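You operate a simulated robot arm through the tools that you are given. There is no shell and no other tool.

You run a simulated robot arm. Do the job below in one go: nothing can be reset, and whatever is moved stays where it is left.

## Task
Prime the drum pump with 3 strokes over the drip cup, then zero the meter.
Fine: swing the spout over the drip cup and set the dose dial to 40 ml first; spill nothing.

Only the result counts: the job must be done as asked and must still hold three seconds after the hand-in. Knocking over, shifting, dropping, spilling or breaking anything else fails it.

## Robot
A 6-joint arm with a two-finger gripper, fixed in place. Base frame: the origin is at the foot of the arm, x ahead of it, y to its left, z up; the work surface is at about z = 80. Units: cm, degrees, N and s.
It reaches about 129.8 cm from its shoulder. Its first joint turns from -149.0 to 149.0 degrees. Payload 1.57 kg.
The TCP is the grasp point between the finger pads, 2.1 cm short of the fingertips. In the tool frame z runs along the fingers and y along their closing line. The gripper opens to 7 cm. The gripper's body begins 5 cm behind the TCP.
Orientation is told as [roll, pitch, yaw] about the base's x, y, z axes, in that order, counted from this pose: with the fingers straight down and closing along the base's y, the tool's x points along the base's -x, its y along +y and its z along -z.

## Interface
- The arm moves only by the tool move_arm. Its argument "motion" is a list of rows, each a list of 7 numbers: the shift along the base's x, y, z in cm, then the turn, a rotation vector about the base's x, y, z in rad, then the opening in per cent of the stroke, from 0 (shut) to 100 (fully open). In form: [[dx, dy, dz, wx, wy, wz, gripper], ...]. A call has 1 to 20 rows; each row shifts and turns the commanded pose from where the row before left it. Each row takes 0.2 s and may step no farther than 5 cm and 8.6 degrees from the row before; otherwise, or with a gripper value out of range, the whole call is refused. A pose out of reach is approached as far as the arm can. The call stops where the force on the tool passes 40 N (or 10 N more than at its start, if that is more) or the arm is blocked; 0.2 s more then pass. Each finger halts on what it meets, pressing with about 30 N; the grip force reading is that of the motor and also rises with nothing between the fingers. The clock runs only during rows and for 0.2 s after the last one: add rows that do not move to give the fingers time. It gives the time, the measured TCP pose, the force on the tool (base axes), the opening and the grip force at its end, in the units of the frame above (readings bear some noise), with the torque about the TCP (base axes, N m) and any sound that the robot's microphone picked up.
- Cameras (640 x 400 px; columns grow to the right, rows downward): "scene" is fixed at [4.85, 50.01, 161.51]; the picture's right is [0.32, -0.95, 0.00], its down [-0.66, -0.23, -0.72] and it looks along [0.68, 0.23, -0.70] (base axes); focal length 366 px, centre (320, 200). "wrist" rides on the gripper at [7.9, 0.4, -8.1] in the tool frame; the picture's right is [-0.05, 1.00, 0.00], its down [-0.67, -0.04, -0.74] and it looks along [-0.74, -0.04, 0.67] (tool axes); focal length 256 px, centre (320, 200). There is no depth. A picture from a camera that has moved, and an enlarged one, comes with that camera's place and axes in the base frame and with its lens.
- grab_frame(camera): a new picture of that camera. The clock stands still meanwhile.
- raise_lower(by): slides the trunk up (or, below 0, down) by that many cm; the arm rides with it, the base frame stays. It gives what a move gives, with no picture.
- close_up(camera, box): a new picture of the part [left, top, right, bottom] of that camera's present view, enlarged. The clock stands still meanwhile.
- job_done(): hands the job in; it is judged then, once.

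Places have to be worked out from the pictures, the camera data and where the tool is seen. Open the gripper and draw the arm clear of the work before you hand the job in, unless the task says otherwise.

The tools are called after ">>>" by a JSON object that holds its "fn" and its "kwargs". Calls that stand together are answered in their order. move_arm: Moves the arm, as the interface text tells. Its arguments: {"type":"object","properties":{"motion":{"type":"array","items":{"type":"array","items":{"type":"number"}}}},"required":["motion"]} The other tools are called the same way: raise_lower (by) slides the trunk up or down; grab_frame (camera) takes a picture; close_up (camera, box) takes an enlarged picture of a part of a camera's view; job_done () hands the job in.

At the start:

```text
time: 0.0
ee_pos: [67.1, 39.5, 121.59]
tool_rot: [0.1, 0.0, -0.1]
wrist_force: [-0.4, -0.3, 0.3]
moment: [0.0, 0.0, 0.01]
grip_width: 6.98
finger_force: 0.0
trunk travel left (down, up): [-89.6, 7.4]
```

scene: 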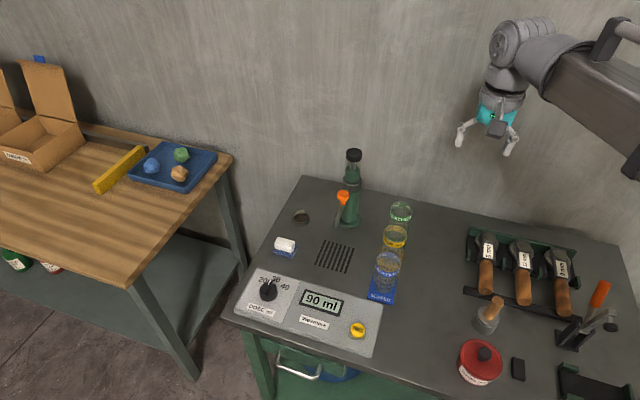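
wrist: 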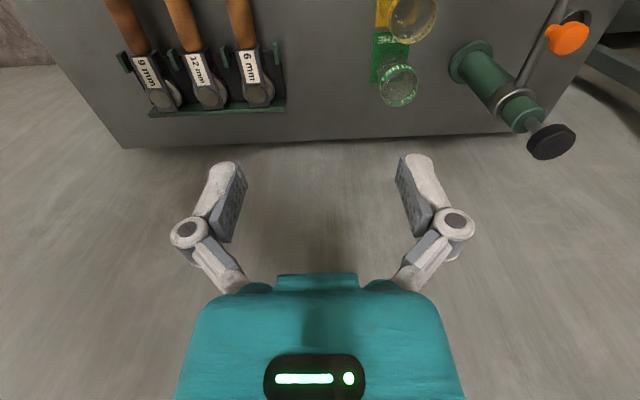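

I start by looking closer at the pump, dial, meter and cups before moving anything.

>>> {"fn": "close_up", "kwargs": {"camera": "scene", "box": [220, 240, 420, 365]}}

>>> {"fn": "close_up", "kwargs": {"camera": "scene", "box": [260, 130, 440, 243]}}

>>> {"fn": "close_up", "kwargs": {"camera": "scene", "box": [430, 220, 640, 400]}}

>>> {"fn": "grab_frame", "kwargs": {"camera": "wrist"}}

```text
3.20 times, centred on (320, 302) of scene
camera zoom: at [4.85, 50.01, 161.51], right [0.32, -0.95, 0.0], down [-0.66, -0.23, -0.72], along [0.68, 0.23, -0.7], focal length 1172 px, centre (320, -128)
```

zoom: 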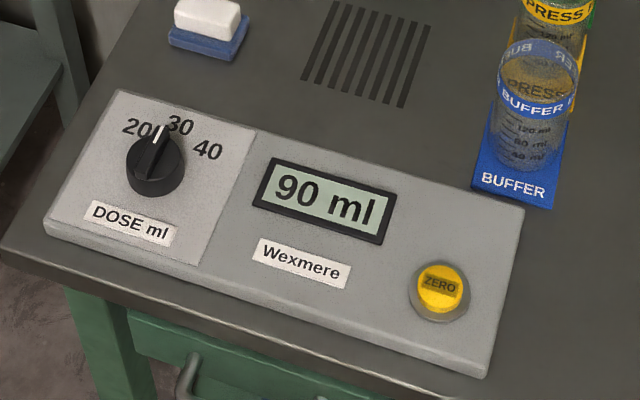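

```text
3.54 times, centred on (350, 186) of scene
camera zoom: at [4.85, 50.01, 161.51], right [0.32, -0.95, 0.0], down [-0.66, -0.23, -0.72], along [0.68, 0.23, -0.7], focal length 1296 px, centre (214, 248)
```

zoom: 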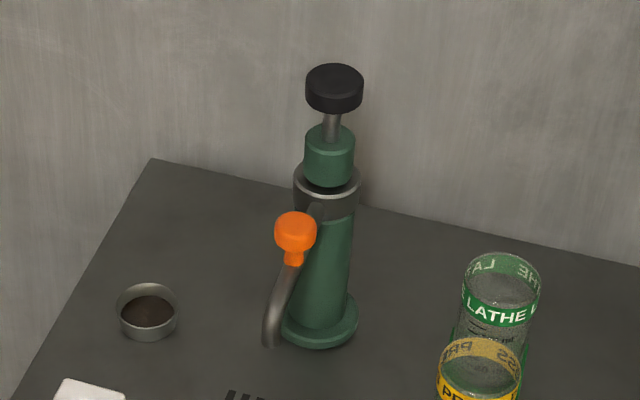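

```text
2.22 times, centred on (535, 310) of scene
camera zoom: at [4.85, 50.01, 161.51], right [0.32, -0.95, 0.0], down [-0.66, -0.23, -0.72], along [0.68, 0.23, -0.7], focal length 814 px, centre (-158, -44)
```

zoom: 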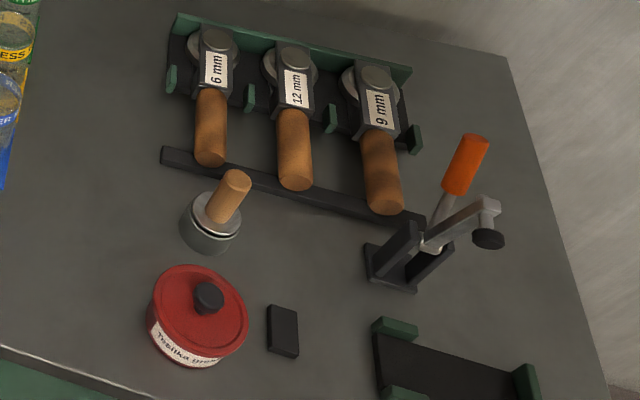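

```text
taken
camera wrist: at [59.21, 40.02, 129.54], right [0.05, 1.0, 0.0], down [0.67, -0.04, 0.74], along [0.74, -0.04, -0.67], focal length 256 px, centre (320, 200)
```

wrist: 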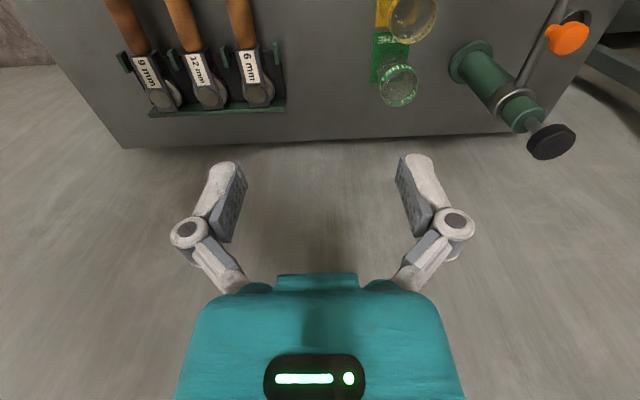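

The pump stands near (78, 65.5) with its plunger knob near z=105. The spout's orange knob is near (69, 65.6, 99) and points toward -x, and the drip cup is near (73, 79). I move the wrist camera in front of the pump for a better view.

>>> {"fn": "move_arm", "kwargs": {"motion": [[-2, 3.7, 0, 0, 0, 0, 100], [-2, 3.7, 0, 0, 0, 0, 100], [-2, 3.7, 0, 0, 0, 0, 100], [-2, 3.7, 0, 0, 0, 0, 100], [-2, 3.7, -1, 0, 0, 0, 100], [-2, 3.7, -2, 0, 0, 0, 100], [-2, 3.7, -3, 0, 0, 0, 100]]}}

>>> {"fn": "grab_frame", "kwargs": {"camera": "wrist"}}

>>> {"fn": "grab_frame", "kwargs": {"camera": "scene"}}

```text
refused: row 7 steps farther than a row can; nothing moved
```

```text
taken
camera wrist: at [59.21, 40.02, 129.54], right [0.05, 1.0, 0.0], down [0.67, -0.04, 0.74], along [0.74, -0.04, -0.67], focal length 256 px, centre (320, 200)
```

wrist: 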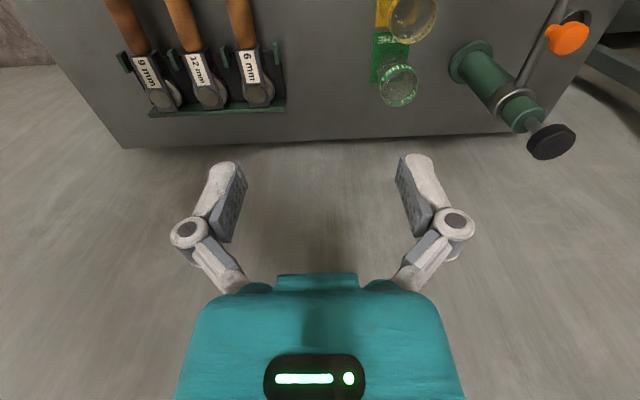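

```text
taken
```

scene: 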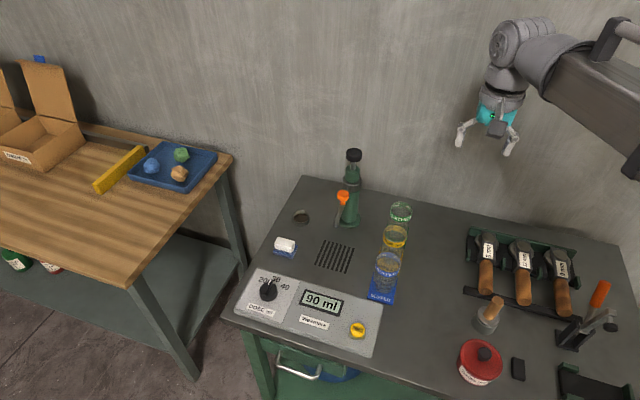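

The last row stepped too far, so nothing moved. I repeat the same approach with smaller steps.

>>> {"fn": "move_arm", "kwargs": {"motion": [[-1.8, 3.5, -0.5, 0, 0, 0, 100], [-1.8, 3.5, -0.5, 0, 0, 0, 100], [-1.8, 3.5, -0.5, 0, 0, 0, 100], [-1.8, 3.5, -0.5, 0, 0, 0, 100], [-1.8, 3.5, -1, 0, 0, 0, 100], [-1.8, 3.5, -1, 0, 0, 0, 100], [-1.8, 3.5, -1, 0, 0, 0, 100], [0, 0, 0, 0, 0, 0, 100]]}}

>>> {"fn": "grab_frame", "kwargs": {"camera": "wrist"}}

>>> {"fn": "grab_frame", "kwargs": {"camera": "scene"}}

```text
time: 1.8
ee_pos: [54.68, 63.91, 121.48]
tool_rot: [0.0, 0.0, 0.0]
wrist_force: [0.6, 0.5, 0.2]
moment: [-0.01, 0.03, 0.02]
grip_width: 7.0
finger_force: 0.0
out of reach, approached as far as the arm can: row 1, 2, 3, 4, 5, 6, 7
trunk travel left (down, up): [-89.6, 7.4]
```

```text
taken
camera wrist: at [46.74, 64.31, 129.55], right [0.05, 1.0, 0.0], down [0.67, -0.04, 0.74], along [0.74, -0.04, -0.67], focal length 256 px, centre (320, 200)
```

wrist: 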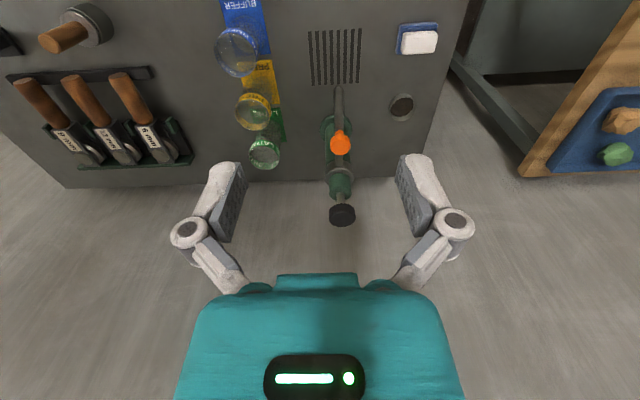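

```text
taken
```

scene: 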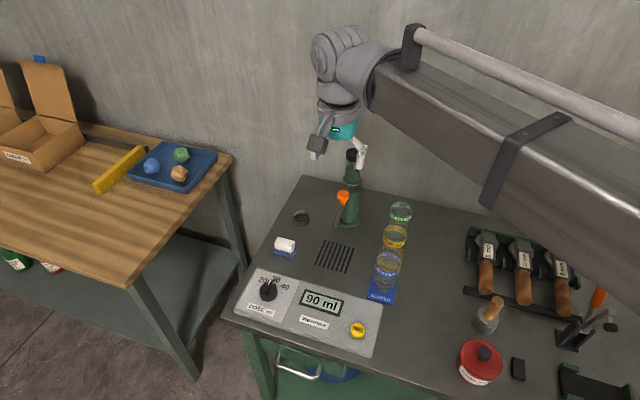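

The spout tip is near (63.5, 66, 92.7), about 14 cm from the pump axis at (77.6, 65.8), and the cup is also about 14 cm from the axis at roughly 109°. The arm could not go down at this trunk height, so I lower the trunk a little.

>>> {"fn": "raise_lower", "kwargs": {"by": -10}}

>>> {"fn": "grab_frame", "kwargs": {"camera": "scene"}}

>>> {"fn": "grab_frame", "kwargs": {"camera": "wrist"}}

```text
time: 3.1
ee_pos: [54.63, 63.8, 111.38]
tool_rot: [0.1, 0.1, 0.1]
wrist_force: [-0.2, 0.2, -0.8]
moment: [-0.03, 0.01, 0.03]
grip_width: 6.96
finger_force: 0.1
trunk travel left (down, up): [-79.6, 17.4]
```

```text
taken
```

scene: 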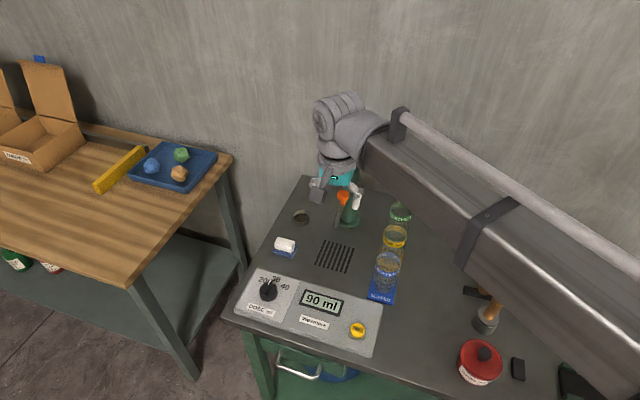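

```text
taken
camera wrist: at [46.74, 64.28, 119.55], right [0.05, 1.0, 0.0], down [0.67, -0.04, 0.74], along [0.74, -0.04, -0.67], focal length 256 px, centre (320, 200)
```

wrist: 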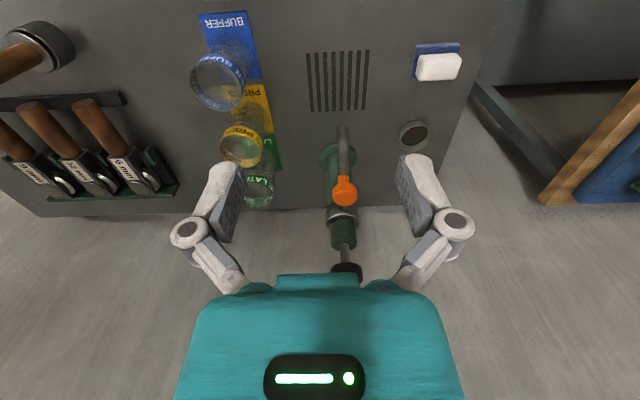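

I test whether the arm itself can move in z here with small steps.

>>> {"fn": "move_arm", "kwargs": {"motion": [[0, 1, -1, 0, 0, 0, 100], [0, 1, -1, 0, 0, 0, 100], [0, 0, 0, 0, 0, 0, 100]]}}

```text
time: 3.9
ee_pos: [54.64, 65.89, 111.44]
tool_rot: [-0.1, 0.0, 0.0]
wrist_force: [0.5, -0.9, -0.1]
moment: [0.0, 0.01, -0.01]
grip_width: 7.0
finger_force: 0.1
out of reach, approached as far as the arm can: row 1, 2
trunk travel left (down, up): [-79.6, 17.4]
```

The z is stuck when going down, so I try going up.

>>> {"fn": "move_arm", "kwargs": {"motion": [[0, 0, 2, 0, 0, 0, 100], [0, 0, 2, 0, 0, 0, 100], [0, 0, 0, 0, 0, 0, 100]]}}

```text
time: 4.7
ee_pos: [54.65, 65.82, 111.52]
tool_rot: [0.0, -0.1, -0.1]
wrist_force: [-0.3, 0.1, 1.4]
moment: [-0.02, 0.02, -0.01]
grip_width: 7.0
finger_force: 0.1
out of reach, approached as far as the arm can: row 1, 2
trunk travel left (down, up): [-79.6, 17.4]
```

Height is set only by the trunk and the arm moves in the horizontal plane. I take enlarged views of the spout knob and the plunger to refine their positions.

>>> {"fn": "close_up", "kwargs": {"camera": "wrist", "box": [280, 100, 440, 200]}}

>>> {"fn": "close_up", "kwargs": {"camera": "wrist", "box": [280, 180, 440, 280]}}

>>> {"fn": "close_up", "kwargs": {"camera": "scene", "box": [230, 265, 310, 315]}}

>>> {"fn": "close_up", "kwargs": {"camera": "scene", "box": [280, 150, 420, 240]}}

```text
4.00 times, centred on (360, 150) of wrist
camera zoom: at [46.76, 66.28, 119.54], right [0.05, 1.0, 0.0], down [0.67, -0.04, 0.74], along [0.74, -0.04, -0.67], focal length 1024 px, centre (160, 400)
```

zoom: 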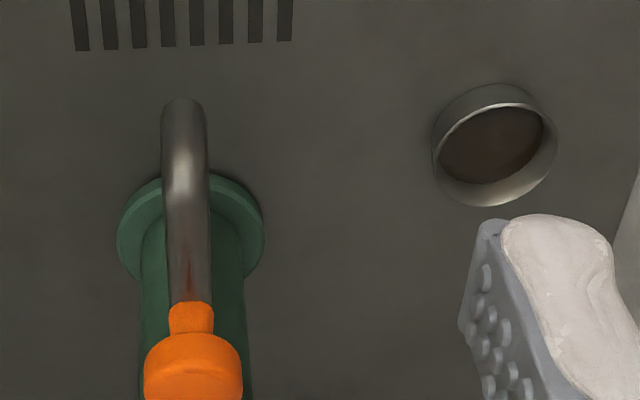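

```text
4.00 times, centred on (360, 230) of wrist
camera zoom: at [46.76, 66.28, 119.54], right [0.05, 1.0, 0.0], down [0.67, -0.04, 0.74], along [0.74, -0.04, -0.67], focal length 1024 px, centre (160, 80)
```

zoom: 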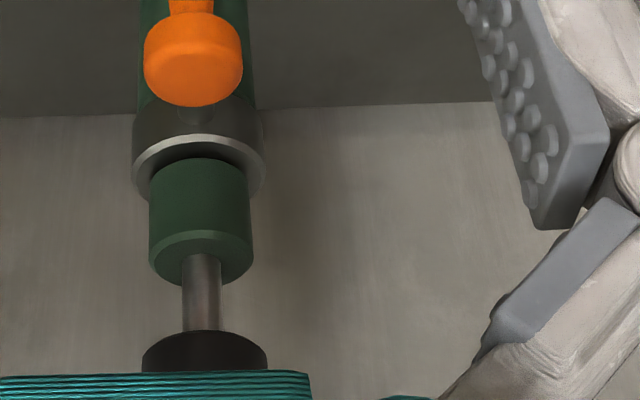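

```text
8.00 times, centred on (270, 290) of scene
camera zoom: at [4.85, 50.01, 161.51], right [0.32, -0.95, 0.0], down [-0.66, -0.23, -0.72], along [0.68, 0.23, -0.7], focal length 2930 px, centre (720, -520)
```

zoom: 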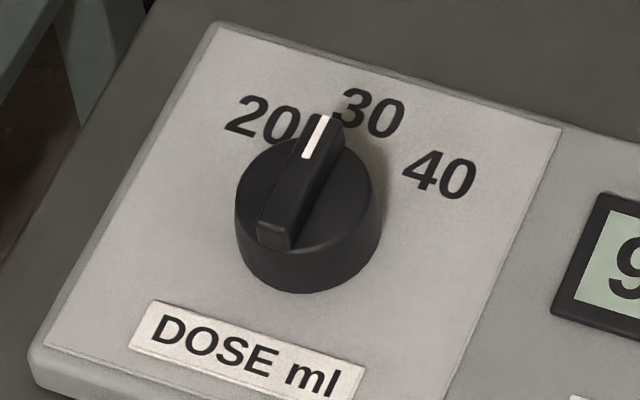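

```text
4.44 times, centred on (350, 195) of scene
camera zoom: at [4.85, 50.01, 161.51], right [0.32, -0.95, 0.0], down [-0.66, -0.23, -0.72], along [0.68, 0.23, -0.7], focal length 1628 px, centre (187, 222)
```

zoom: 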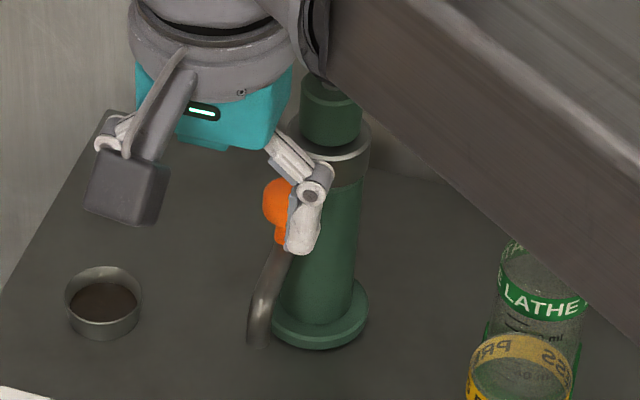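

The orange knob is about 3 cm across near (70, 66, 97.7), and the pump axis is near (77.8, 66.0). I lower the trunk in front of the spout so the open fingers come level with the knob.

>>> {"fn": "raise_lower", "kwargs": {"by": -13.5}}

>>> {"fn": "grab_frame", "kwargs": {"camera": "scene"}}

>>> {"fn": "grab_frame", "kwargs": {"camera": "wrist"}}

```text
time: 6.4
ee_pos: [54.66, 65.84, 98.01]
tool_rot: [0.0, 0.1, 0.1]
wrist_force: [-0.7, 0.2, 0.4]
moment: [0.0, 0.0, -0.03]
grip_width: 7.01
finger_force: 0.0
trunk travel left (down, up): [-66.1, 30.9]
```

```text
taken
```

scene: 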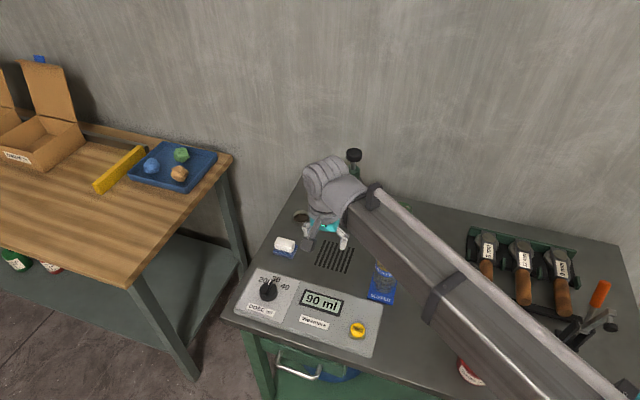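

```text
taken
camera wrist: at [46.75, 66.27, 106.05], right [0.05, 1.0, 0.0], down [0.67, -0.04, 0.74], along [0.74, -0.04, -0.67], focal length 256 px, centre (320, 200)
```

wrist: 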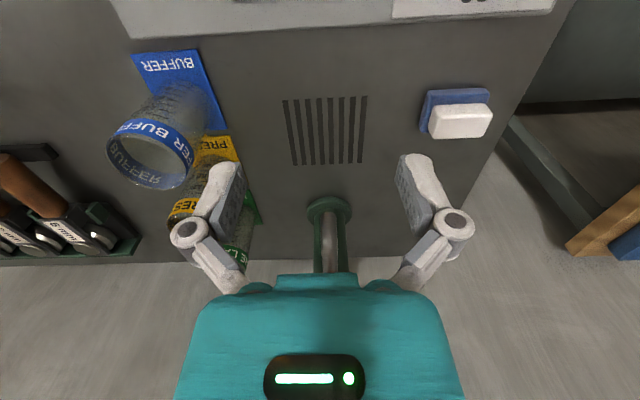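

The tube lines up with the middle of the open fingers at y about 66.1. I slide forward with the fingers open on either side of the spout, stop short, and check.

>>> {"fn": "move_arm", "kwargs": {"motion": [[4, 0.1, 0, 0, 0, 0, 100], [4, 0.1, 0, 0, 0, 0, 100], [4, 0, 0, 0, 0, 0, 100], [0, 0, 0, 0, 0, 0, 100]]}}

>>> {"fn": "grab_frame", "kwargs": {"camera": "scene"}}

>>> {"fn": "grab_frame", "kwargs": {"camera": "wrist"}}

>>> {"fn": "close_up", "kwargs": {"camera": "scene", "box": [280, 130, 440, 230]}}

```text
time: 7.4
ee_pos: [66.73, 66.05, 97.93]
tool_rot: [0.0, 0.1, 0.0]
wrist_force: [0.5, 0.0, 0.2]
moment: [0.01, 0.0, 0.0]
grip_width: 6.98
finger_force: 0.1
trunk travel left (down, up): [-66.1, 30.9]
```

```text
taken
```

scene: 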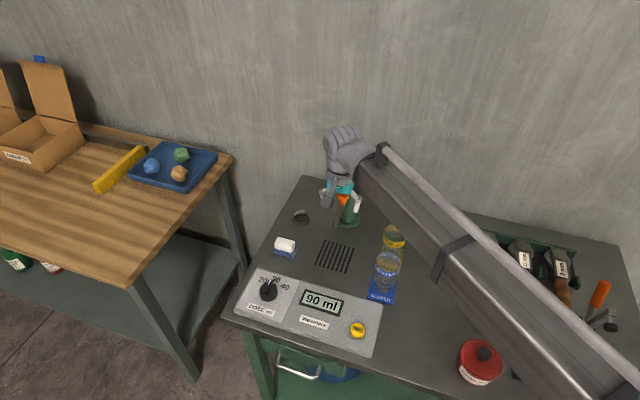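

```text
taken
camera wrist: at [58.8, 66.44, 106.03], right [0.05, 1.0, 0.0], down [0.67, -0.04, 0.74], along [0.74, -0.04, -0.67], focal length 256 px, centre (320, 200)
```

wrist: 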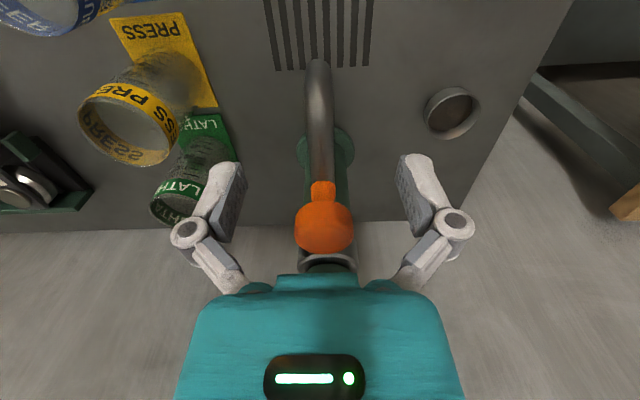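

```text
4.00 times, centred on (360, 180) of scene
camera zoom: at [4.85, 50.01, 161.51], right [0.32, -0.95, 0.0], down [-0.66, -0.23, -0.72], along [0.68, 0.23, -0.7], focal length 1465 px, centre (160, 280)
```

zoom: 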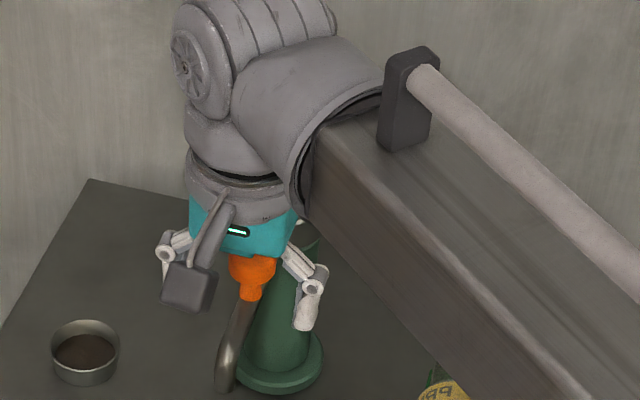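

Triangulating from the two wrist views puts the knob centre near (69.6, 66.1, 98.0), about 3.1 cm across. I move over it and close to a loose cage of about 3.5 cm, so the swing puts no side strain on the pump.

>>> {"fn": "move_arm", "kwargs": {"motion": [[1.5, 0, 0, 0, 0, 0, 100], [1.4, 0, 0, 0, 0, 0, 100], [0, 0, 0, 0, 0, 0, 50], [0, 0, 0, 0, 0, 0, 50], [0, 0, 0, 0, 0, 0, 50], [0, 0, 0, 0, 0, 0, 50]]}}

>>> {"fn": "grab_frame", "kwargs": {"camera": "wrist"}}

>>> {"fn": "close_up", "kwargs": {"camera": "scene", "box": [280, 130, 440, 230]}}

```text
time: 8.8
ee_pos: [69.65, 65.89, 97.97]
tool_rot: [0.0, 0.0, 0.0]
wrist_force: [-0.7, 0.0, 0.2]
moment: [-0.02, -0.01, 0.0]
grip_width: 3.49
finger_force: 0.0
trunk travel left (down, up): [-66.1, 30.9]
```

```text
taken
camera wrist: at [61.66, 66.45, 106.04], right [0.05, 1.0, 0.0], down [0.67, -0.04, 0.74], along [0.74, -0.04, -0.67], focal length 256 px, centre (320, 200)
```

wrist: 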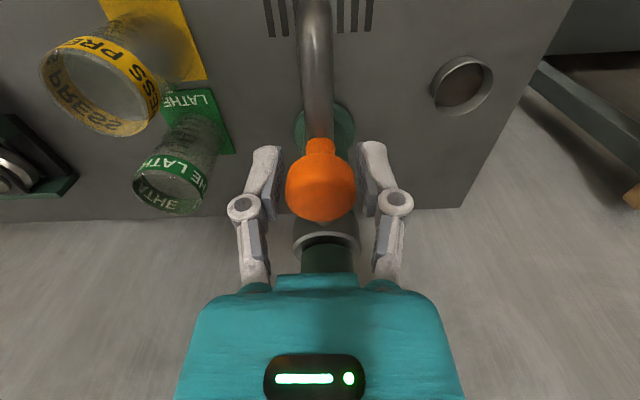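

```text
4.00 times, centred on (360, 180) of scene
camera zoom: at [4.85, 50.01, 161.51], right [0.32, -0.95, 0.0], down [-0.66, -0.23, -0.72], along [0.68, 0.23, -0.7], focal length 1465 px, centre (160, 280)
```

zoom: 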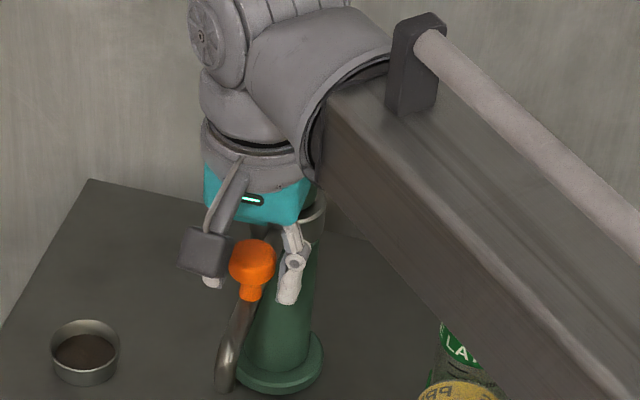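

The knob sits centred in the cage. I swing it about the pump axis (77.8, 66.0) with radius 8.15, turning clockwise toward the cup, first half only.

>>> {"fn": "move_arm", "kwargs": {"motion": [[0.062, 1.003, 0, 0, 0, -0.1234, 50], [0.185, 0.988, 0, 0, 0, -0.1234, 50], [0.305, 0.958, 0, 0, 0, -0.1234, 50], [0.421, 0.912, 0, 0, 0, -0.1234, 50], [0.53, 0.855, 0, 0, 0, -0.1234, 50], [0, 0, 0, 0, 0, 0, 50]]}}

>>> {"fn": "grab_frame", "kwargs": {"camera": "wrist"}}

>>> {"fn": "close_up", "kwargs": {"camera": "scene", "box": [260, 130, 420, 230]}}

```text
time: 10.2
ee_pos: [71.07, 70.68, 97.96]
tool_rot: [-0.1, 0.0, -35.4]
wrist_force: [-0.5, -1.0, -0.1]
moment: [0.03, 0.01, 0.02]
grip_width: 3.47
finger_force: 0.0
trunk travel left (down, up): [-66.1, 30.9]
```

```text
taken
camera wrist: at [64.87, 75.72, 106.03], right [0.62, 0.78, 0.0], down [0.52, -0.42, 0.74], along [0.58, -0.46, -0.67], focal length 256 px, centre (320, 200)
```

wrist: 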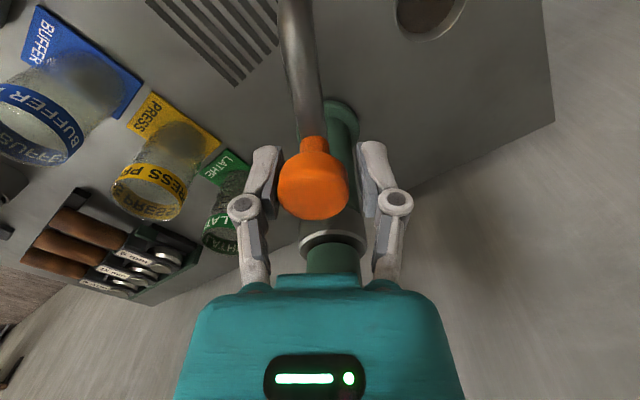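

```text
4.00 times, centred on (340, 180) of scene
camera zoom: at [4.85, 50.01, 161.51], right [0.32, -0.95, 0.0], down [-0.66, -0.23, -0.72], along [0.68, 0.23, -0.7], focal length 1465 px, centre (240, 280)
```

zoom: 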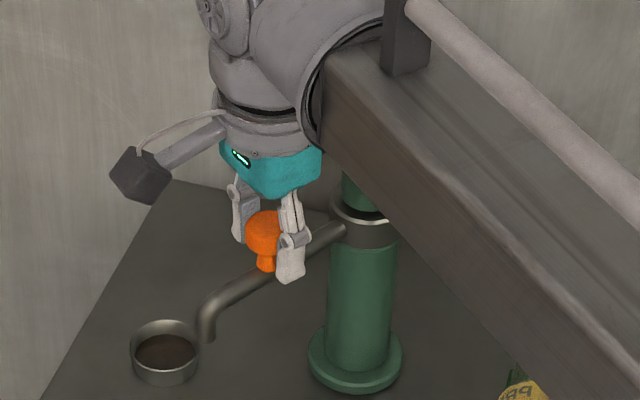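

The spout follows smoothly with almost no force. I continue the second half of the swing.

>>> {"fn": "move_arm", "kwargs": {"motion": [[0.631, 0.782, 0, 0, 0, -0.1234, 50], [0.722, 0.698, 0, 0, 0, -0.1234, 50], [0.803, 0.604, 0, 0, 0, -0.1234, 50], [0.872, 0.502, 0, 0, 0, -0.1234, 50], [0, 0, 0, 0, 0, 0, 50]]}}

>>> {"fn": "grab_frame", "kwargs": {"camera": "wrist"}}

>>> {"fn": "close_up", "kwargs": {"camera": "scene", "box": [260, 130, 420, 230]}}

```text
time: 11.4
ee_pos: [74.18, 73.22, 97.94]
tool_rot: [-0.1, 0.0, -63.6]
wrist_force: [-0.6, 0.4, 0.0]
moment: [0.01, 0.0, 0.03]
grip_width: 3.51
finger_force: 0.1
trunk travel left (down, up): [-66.1, 30.9]
```

```text
taken
camera wrist: at [71.09, 80.55, 106.03], right [0.92, 0.39, 0.0], down [0.26, -0.61, 0.74], along [0.29, -0.68, -0.67], focal length 256 px, centre (320, 200)
```

wrist: 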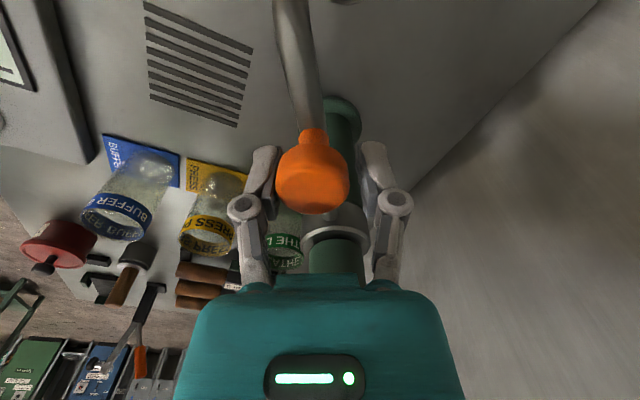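

```text
4.00 times, centred on (340, 180) of scene
camera zoom: at [4.85, 50.01, 161.51], right [0.32, -0.95, 0.0], down [-0.66, -0.23, -0.72], along [0.68, 0.23, -0.7], focal length 1465 px, centre (240, 280)
```

zoom: 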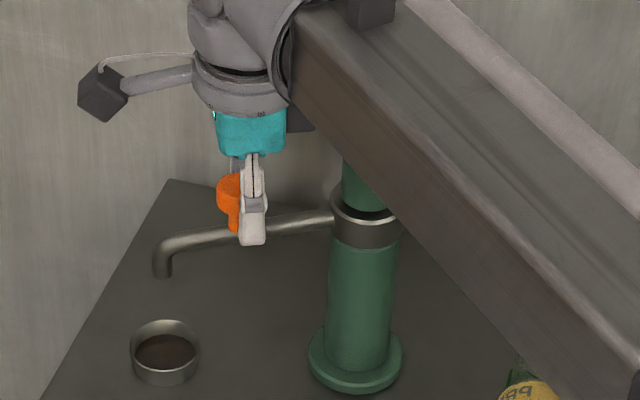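

The outlet is now near 118° about the axis and the cup is at about 111°. One more step of about 7° should centre it.

>>> {"fn": "move_arm", "kwargs": {"motion": [[0.48, 0.22, 0, 0, 0, -0.063, 50], [0.48, 0.19, 0, 0, 0, -0.063, 50], [0, 0, 0, 0, 0, 0, 50]]}}

>>> {"fn": "close_up", "kwargs": {"camera": "scene", "box": [260, 130, 420, 230]}}

>>> {"fn": "grab_frame", "kwargs": {"camera": "wrist"}}

```text
time: 12.2
ee_pos: [75.1, 73.55, 97.94]
tool_rot: [0.0, 0.0, -70.9]
wrist_force: [1.2, 0.0, 0.2]
moment: [0.0, 0.01, 0.0]
grip_width: 3.49
finger_force: 0.1
trunk travel left (down, up): [-66.1, 30.9]
```

```text
4.00 times, centred on (340, 180) of scene
camera zoom: at [4.85, 50.01, 161.51], right [0.32, -0.95, 0.0], down [-0.66, -0.23, -0.72], along [0.68, 0.23, -0.7], focal length 1465 px, centre (240, 280)
```

zoom: 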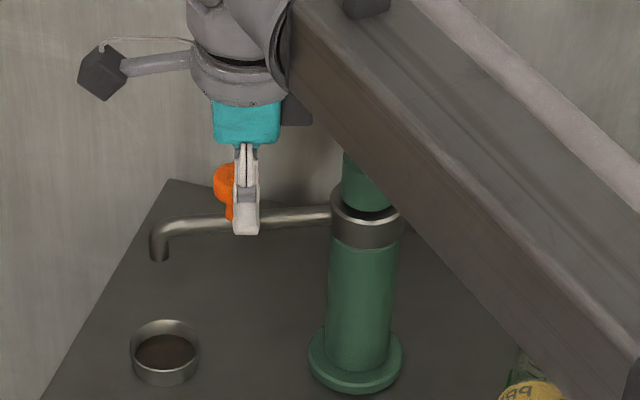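

```text
taken
camera wrist: at [72.96, 81.29, 106.03], right [0.96, 0.28, 0.0], down [0.18, -0.64, 0.74], along [0.21, -0.72, -0.67], focal length 256 px, centre (320, 200)
```

wrist: 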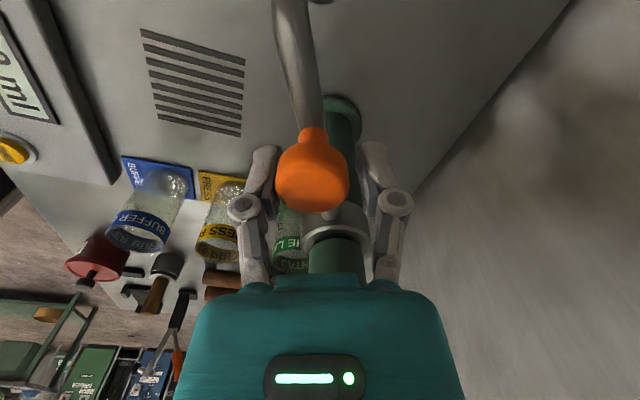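

The outlet now projects to about (72.7, 78.7), right over the cup, which sits near (72.7, 78.8). I open the fingers wide and raise straight up.

>>> {"fn": "move_arm", "kwargs": {"motion": [[0, 0, 0, 0, 0, 0, 100], [0, 0, 0, 0, 0, 0, 100], [0, 0, 0, 0, 0, 0, 100], [0, 0, 0, 0, 0, 0, 100]]}}

>>> {"fn": "raise_lower", "kwargs": {"by": 18}}

>>> {"fn": "grab_frame", "kwargs": {"camera": "wrist"}}

>>> {"fn": "close_up", "kwargs": {"camera": "scene", "box": [260, 130, 420, 230]}}

```text
time: 13.2
ee_pos: [75.08, 73.57, 97.94]
tool_rot: [0.1, 0.1, -71.0]
wrist_force: [0.3, -0.8, 1.2]
moment: [-0.03, -0.03, -0.01]
grip_width: 6.98
finger_force: 0.0
trunk travel left (down, up): [-66.1, 30.9]
```

```text
time: 15.2
ee_pos: [75.07, 73.59, 115.92]
tool_rot: [0.0, 0.0, -70.9]
wrist_force: [-0.1, 0.2, 0.5]
moment: [0.01, -0.02, 0.0]
grip_width: 7.02
finger_force: 0.1
trunk travel left (down, up): [-84.1, 12.9]
```

```text
taken
camera wrist: at [72.95, 81.3, 124.02], right [0.96, 0.28, 0.0], down [0.19, -0.64, 0.74], along [0.21, -0.72, -0.67], focal length 256 px, centre (320, 200)
```

wrist: 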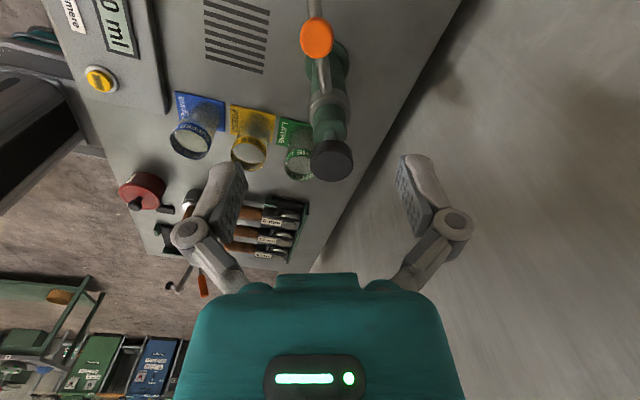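

```text
4.00 times, centred on (340, 180) of scene
camera zoom: at [4.85, 50.01, 161.51], right [0.32, -0.95, 0.0], down [-0.66, -0.23, -0.72], along [0.68, 0.23, -0.7], focal length 1465 px, centre (240, 280)
```

zoom: 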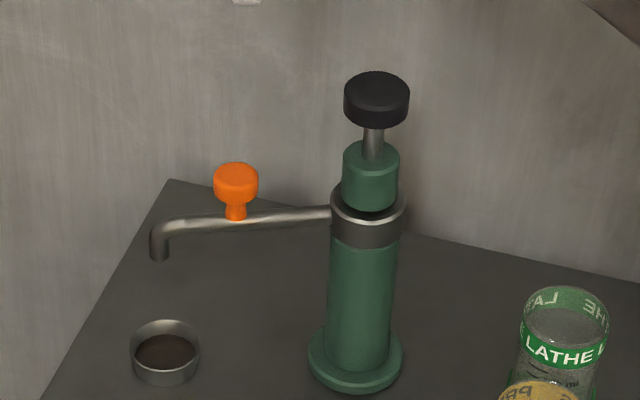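

The spout stays put over the cup. Next is the dial: the bar handle points at 30, roughly along +x, with its centre near (46.5, 77.3). I fly above it with yaw back to 0 to look straight down on it.

>>> {"fn": "move_arm", "kwargs": {"motion": [[-3.2, 0.41, 0, 0, 0, 0.1377, 100], [-3.2, 0.41, 0, 0, 0, 0.1377, 100], [-3.2, 0.41, 0, 0, 0, 0.1377, 100], [-3.2, 0.41, 0, 0, 0, 0.1377, 100], [-3.2, 0.41, 0, 0, 0, 0.1377, 100], [-3.2, 0.41, 0, 0, 0, 0.1377, 100], [-3.2, 0.41, 0, 0, 0, 0.1377, 100], [-3.2, 0.41, 0, 0, 0, 0.1377, 100], [-3.2, 0.41, 0, 0, 0, 0.1375, 100], [0, 0, 0, 0, 0, 0, 100]]}}

>>> {"fn": "raise_lower", "kwargs": {"by": -14}}

>>> {"fn": "grab_frame", "kwargs": {"camera": "wrist"}}

>>> {"fn": "grab_frame", "kwargs": {"camera": "scene"}}

```text
time: 17.4
ee_pos: [46.35, 77.21, 115.99]
tool_rot: [0.0, 0.0, 0.2]
wrist_force: [-0.2, -0.4, -0.1]
moment: [-0.01, 0.02, -0.01]
grip_width: 7.03
finger_force: 0.1
trunk travel left (down, up): [-84.1, 12.9]
```

```text
time: 19.0
ee_pos: [46.39, 77.14, 102.0]
tool_rot: [0.0, 0.0, 0.1]
wrist_force: [0.5, 0.4, 0.1]
moment: [0.01, -0.01, 0.0]
grip_width: 7.01
finger_force: 0.0
trunk travel left (down, up): [-70.1, 26.9]
```

```text
taken
camera wrist: at [38.47, 77.63, 110.05], right [0.05, 1.0, 0.0], down [0.67, -0.03, 0.74], along [0.74, -0.04, -0.67], focal length 256 px, centre (320, 200)
```

wrist: 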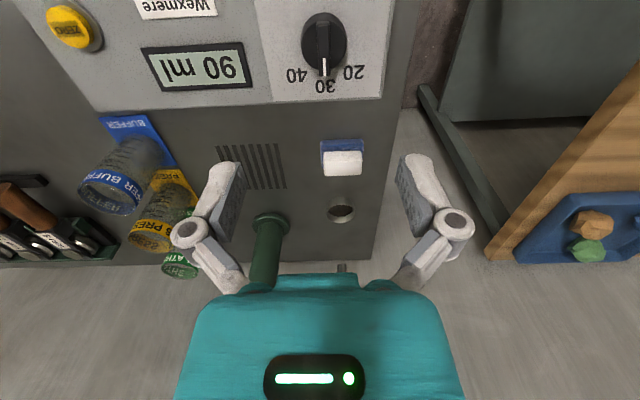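

```text
taken
```

scene: 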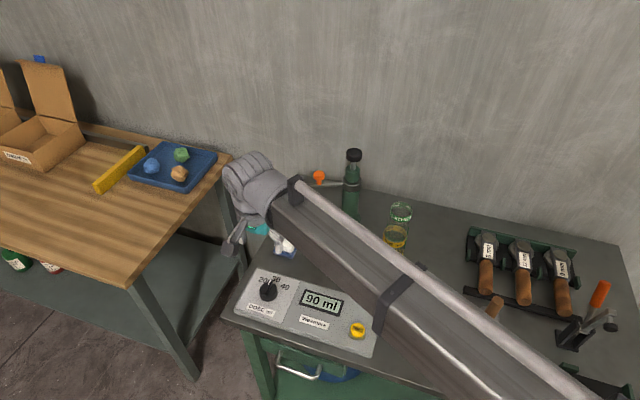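

The pointer is clearly at 30. I enlarge the dial in the wrist view for an exact centre.

>>> {"fn": "close_up", "kwargs": {"camera": "wrist", "box": [256, 0, 416, 100]}}

>>> {"fn": "close_up", "kwargs": {"camera": "scene", "box": [230, 265, 310, 315]}}

>>> {"fn": "close_up", "kwargs": {"camera": "wrist", "box": [288, 180, 448, 280]}}

```text
4.00 times, centred on (336, 50) of wrist
camera zoom: at [38.47, 77.63, 110.05], right [0.05, 1.0, 0.0], down [0.67, -0.03, 0.74], along [0.74, -0.04, -0.67], focal length 1024 px, centre (256, 800)
```

zoom: 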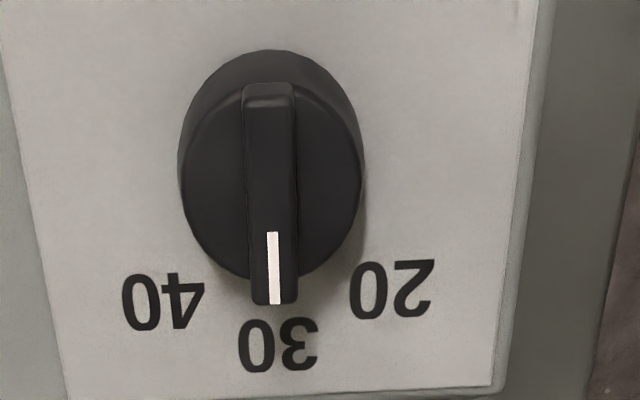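

```text
8.00 times, centred on (270, 290) of scene
camera zoom: at [4.85, 50.01, 161.51], right [0.32, -0.95, 0.0], down [-0.66, -0.23, -0.72], along [0.68, 0.23, -0.7], focal length 2930 px, centre (720, -520)
```

zoom: 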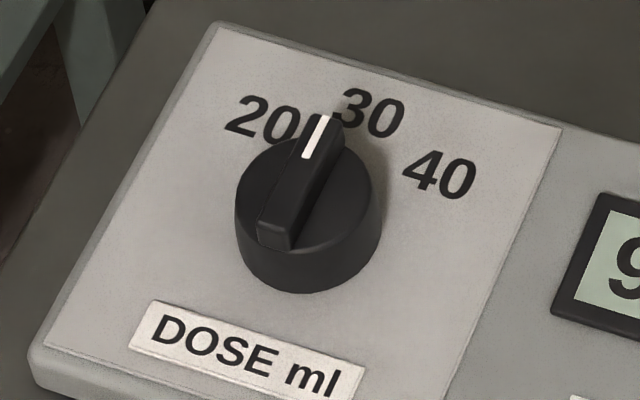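

```text
4.00 times, centred on (368, 230) of wrist
camera zoom: at [38.47, 77.63, 110.05], right [0.05, 1.0, 0.0], down [0.67, -0.03, 0.74], along [0.74, -0.04, -0.67], focal length 1024 px, centre (128, 80)
```

zoom: 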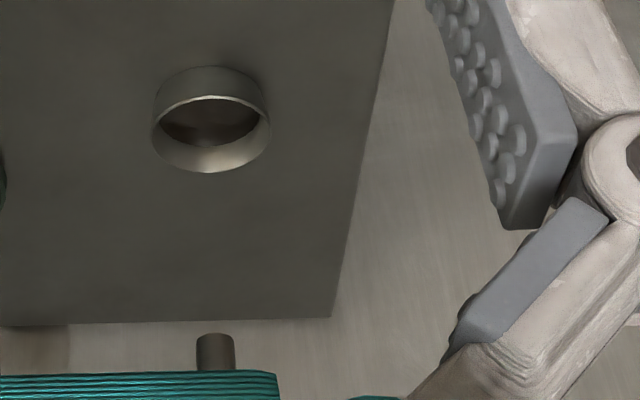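

The bar lies along x at y of about 77.5. Its height is uncertain (84 to 87), so I shift to line up in y, lower part-way and look again to triangulate.

>>> {"fn": "move_arm", "kwargs": {"motion": [[0, 0.3, 0, 0, 0, 0, 100], [0, 0, 0, 0, 0, 0, 100]]}}

>>> {"fn": "raise_lower", "kwargs": {"by": -8}}

>>> {"fn": "close_up", "kwargs": {"camera": "wrist", "box": [240, 0, 432, 120]}}

>>> {"fn": "grab_frame", "kwargs": {"camera": "scene"}}

```text
time: 19.6
ee_pos: [46.36, 77.43, 102.03]
tool_rot: [0.0, 0.0, 0.1]
wrist_force: [-0.1, 0.6, 0.4]
moment: [0.0, 0.03, 0.0]
grip_width: 6.99
finger_force: 0.0
trunk travel left (down, up): [-70.1, 26.9]
```

```text
time: 20.8
ee_pos: [46.4, 77.42, 94.03]
tool_rot: [0.0, 0.0, 0.0]
wrist_force: [0.0, -0.5, 0.8]
moment: [0.03, 0.0, -0.04]
grip_width: 7.04
finger_force: 0.0
trunk travel left (down, up): [-62.1, 34.9]
```

```text
3.33 times, centred on (336, 60) of wrist
camera zoom: at [38.48, 77.89, 102.05], right [0.05, 1.0, 0.0], down [0.67, -0.03, 0.74], along [0.74, -0.04, -0.67], focal length 853 px, centre (267, 667)
```

zoom: 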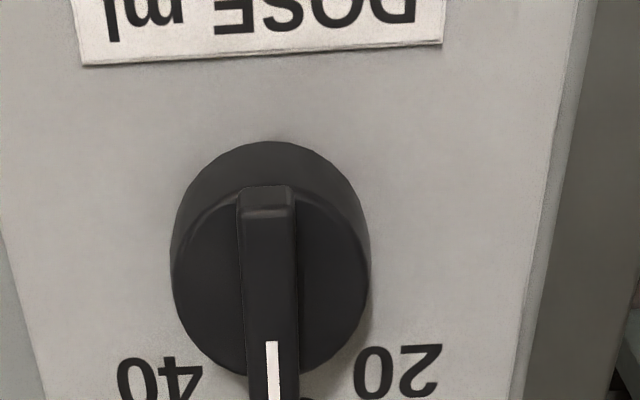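

```text
taken
```

scene: 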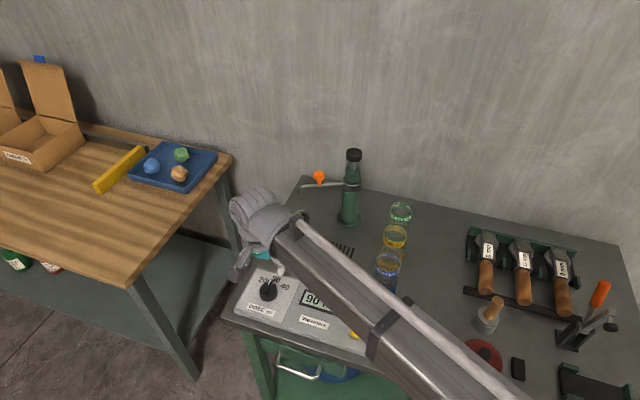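

The bar top is at about z=85.5, the panel at about 82.2, the disk top at about 84.2, and the bar centre near (46.25, 77.5). I lower most of the way, leaving the tips just at the bar's top height.

>>> {"fn": "raise_lower", "kwargs": {"by": -6}}

>>> {"fn": "grab_frame", "kwargs": {"camera": "wrist"}}

>>> {"fn": "close_up", "kwargs": {"camera": "scene", "box": [200, 200, 360, 300]}}

```text
time: 21.8
ee_pos: [46.37, 77.41, 88.02]
tool_rot: [-0.1, 0.0, 0.2]
wrist_force: [0.1, 1.3, 0.2]
moment: [0.0, -0.01, -0.03]
grip_width: 7.01
finger_force: 0.0
trunk travel left (down, up): [-56.1, 40.9]
```

```text
taken
camera wrist: at [38.48, 77.89, 96.05], right [0.05, 1.0, 0.0], down [0.67, -0.03, 0.74], along [0.74, -0.04, -0.67], focal length 256 px, centre (320, 200)
```

wrist: 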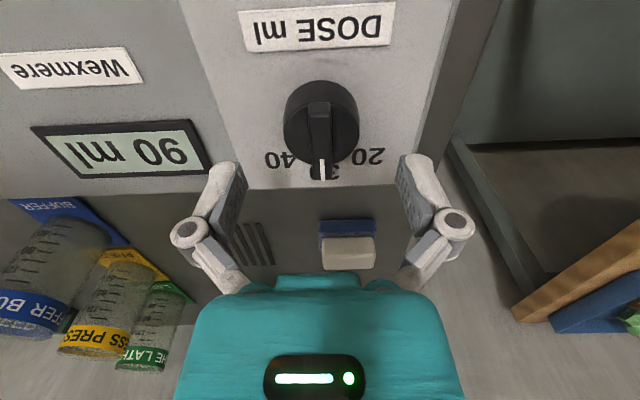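

```text
4.00 times, centred on (280, 250) of scene
camera zoom: at [4.85, 50.01, 161.51], right [0.32, -0.95, 0.0], down [-0.66, -0.23, -0.72], along [0.68, 0.23, -0.7], focal length 1465 px, centre (480, 0)
```

zoom: 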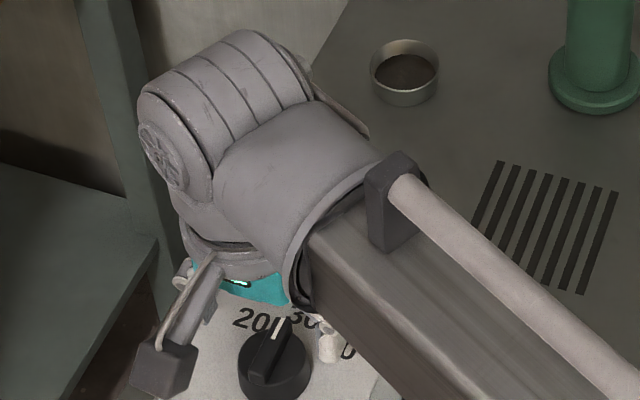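

Another fix confirms the bar top at 85.4, with the rotation centre at about (46.3, 77.5), under the TCP. I lower 1.5 cm so the tips straddle the bar just above the disk.

>>> {"fn": "raise_lower", "kwargs": {"by": -1.5}}

>>> {"fn": "grab_frame", "kwargs": {"camera": "wrist"}}

```text
time: 22.4
ee_pos: [46.38, 77.52, 86.53]
tool_rot: [0.1, 0.0, 0.1]
wrist_force: [-0.2, 0.0, 0.1]
moment: [-0.02, -0.03, -0.01]
grip_width: 6.99
finger_force: 0.1
trunk travel left (down, up): [-54.6, 42.4]
```

```text
taken
camera wrist: at [38.48, 77.89, 94.54], right [0.05, 1.0, 0.0], down [0.67, -0.03, 0.74], along [0.74, -0.04, -0.67], focal length 256 px, centre (320, 200)
```

wrist: 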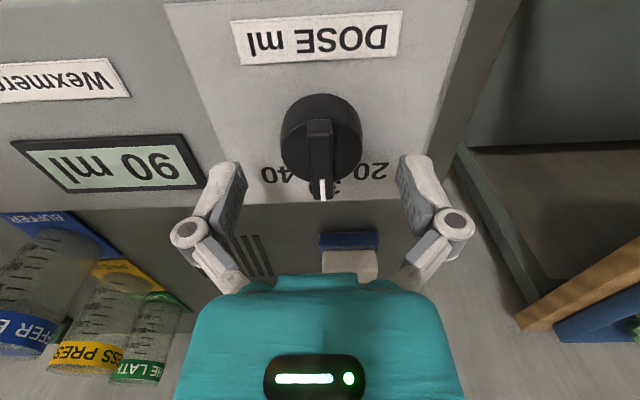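

The fingers straddle the bar with no contact. I close them onto it.

>>> {"fn": "move_arm", "kwargs": {"motion": [[0, 0, 0, 0, 0, 0, 50], [0, 0, 0, 0, 0, 0, 30], [0, 0, 0, 0, 0, 0, 0], [0, 0, 0, 0, 0, 0, 0], [0, 0, 0, 0, 0, 0, 0]]}}

>>> {"fn": "grab_frame", "kwargs": {"camera": "wrist"}}

```text
time: 23.6
ee_pos: [46.35, 77.49, 86.57]
tool_rot: [0.1, 0.0, 0.2]
wrist_force: [1.3, 7.2, 9.3]
moment: [0.14, 0.03, -0.01]
grip_width: 1.11
finger_force: 32.0
trunk travel left (down, up): [-54.6, 42.4]
```

```text
taken
camera wrist: at [38.46, 77.95, 94.57], right [0.05, 1.0, 0.0], down [0.67, -0.03, 0.75], along [0.74, -0.04, -0.67], focal length 256 px, centre (320, 200)
```

wrist: 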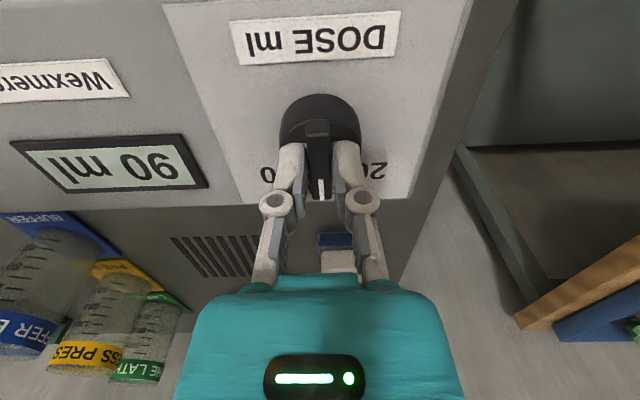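

The bar is gripped (1.1 cm wide). I twist clockwise from above by 40° toward the 40 mark.

>>> {"fn": "move_arm", "kwargs": {"motion": [[0, 0, 0, 0, 0, -0.1164, 0], [0, 0, 0, 0, 0, -0.1164, 0], [0, 0, 0, 0, 0, -0.1164, 0], [0, 0, 0, 0, 0, -0.1164, 0], [0, 0, 0, 0, 0, -0.1164, 0], [0, 0, 0, 0, 0, -0.1164, 0], [0, 0, 0, 0, 0, 0, 0]]}}

>>> {"fn": "grab_frame", "kwargs": {"camera": "wrist"}}

>>> {"fn": "close_up", "kwargs": {"camera": "scene", "box": [220, 240, 380, 340]}}

```text
time: 25.2
ee_pos: [46.37, 77.55, 86.54]
tool_rot: [0.1, -0.1, -39.9]
wrist_force: [6.5, 25.9, 20.6]
moment: [0.12, -0.53, -0.01]
grip_width: 1.09
finger_force: 31.8
trunk travel left (down, up): [-54.6, 42.4]
```

```text
taken
camera wrist: at [40.59, 83.02, 94.57], right [0.68, 0.73, 0.0], down [0.49, -0.46, 0.74], along [0.55, -0.51, -0.67], focal length 256 px, centre (320, 200)
```

wrist: 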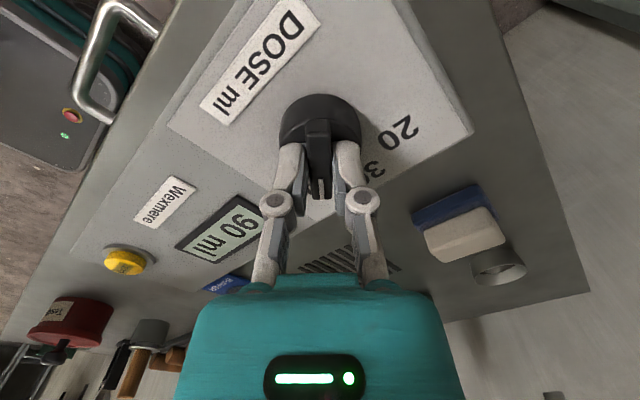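

```text
4.00 times, centred on (300, 290) of scene
camera zoom: at [4.85, 50.01, 161.51], right [0.32, -0.95, 0.0], down [-0.66, -0.23, -0.72], along [0.68, 0.23, -0.7], focal length 1465 px, centre (400, -160)
```

zoom: 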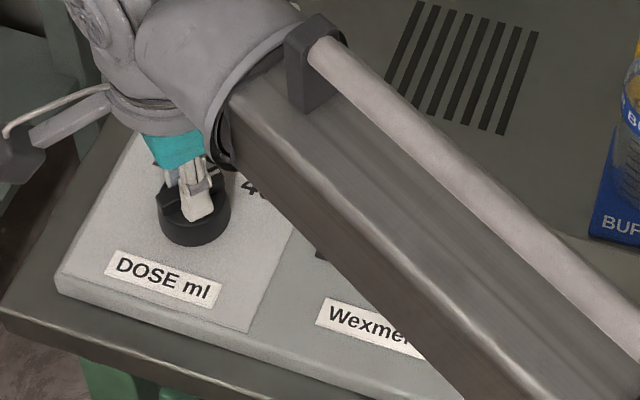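

The dial has turned with the gripper. I open the fingers and lift to inspect it.

>>> {"fn": "move_arm", "kwargs": {"motion": [[0, 0, 0, 0, 0, 0, 60], [0, 0, 0, 0, 0, 0, 60], [0, 0, 0, 0, 0, 0, 60], [0, 0, 0, 0, 0, 0, 60]]}}

>>> {"fn": "raise_lower", "kwargs": {"by": 10}}

>>> {"fn": "grab_frame", "kwargs": {"camera": "wrist"}}

>>> {"fn": "close_up", "kwargs": {"camera": "scene", "box": [230, 265, 310, 315]}}

```text
time: 26.2
ee_pos: [46.35, 77.42, 86.54]
tool_rot: [0.1, 0.0, -39.9]
wrist_force: [0.0, -0.9, 0.3]
moment: [0.01, 0.03, -0.03]
grip_width: 4.2
finger_force: 0.1
trunk travel left (down, up): [-54.6, 42.4]
```

```text
time: 27.6
ee_pos: [46.49, 77.33, 96.47]
tool_rot: [0.0, 0.0, -39.9]
wrist_force: [-0.9, -0.6, -1.1]
moment: [0.0, -0.01, 0.01]
grip_width: 4.21
finger_force: 0.2
trunk travel left (down, up): [-64.6, 32.4]
```

```text
taken
camera wrist: at [40.63, 82.91, 104.53], right [0.68, 0.73, 0.0], down [0.49, -0.45, 0.74], along [0.55, -0.51, -0.67], focal length 256 px, centre (320, 200)
```

wrist: 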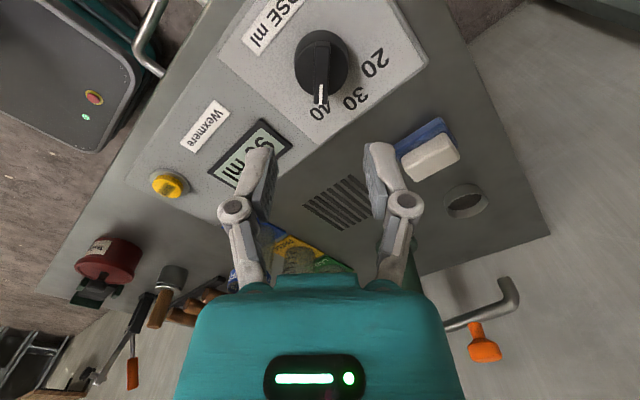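

```text
8.00 times, centred on (270, 290) of scene
camera zoom: at [4.85, 50.01, 161.51], right [0.32, -0.95, 0.0], down [-0.66, -0.23, -0.72], along [0.68, 0.23, -0.7], focal length 2930 px, centre (720, -520)
```

zoom: 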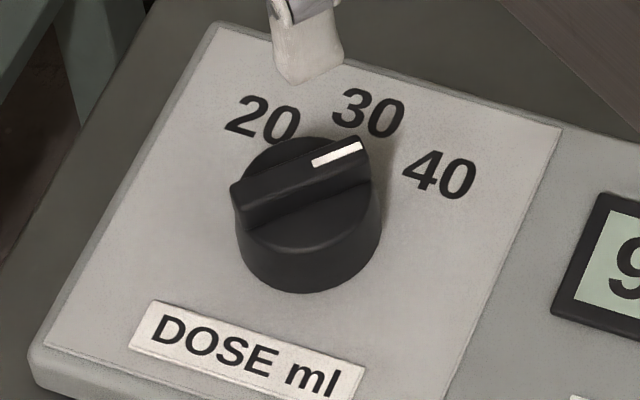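

I enlarge the wrist view of the dial to compare the pointer's angle with the 40 label.

>>> {"fn": "close_up", "kwargs": {"camera": "wrist", "box": [256, 20, 416, 120]}}

```text
4.00 times, centred on (336, 70) of wrist
camera zoom: at [40.63, 82.91, 104.53], right [0.68, 0.73, 0.0], down [0.49, -0.45, 0.74], along [0.55, -0.51, -0.67], focal length 1024 px, centre (256, 720)
```

zoom: 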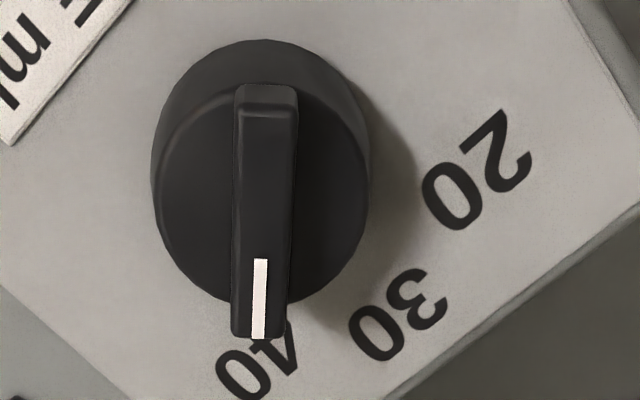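

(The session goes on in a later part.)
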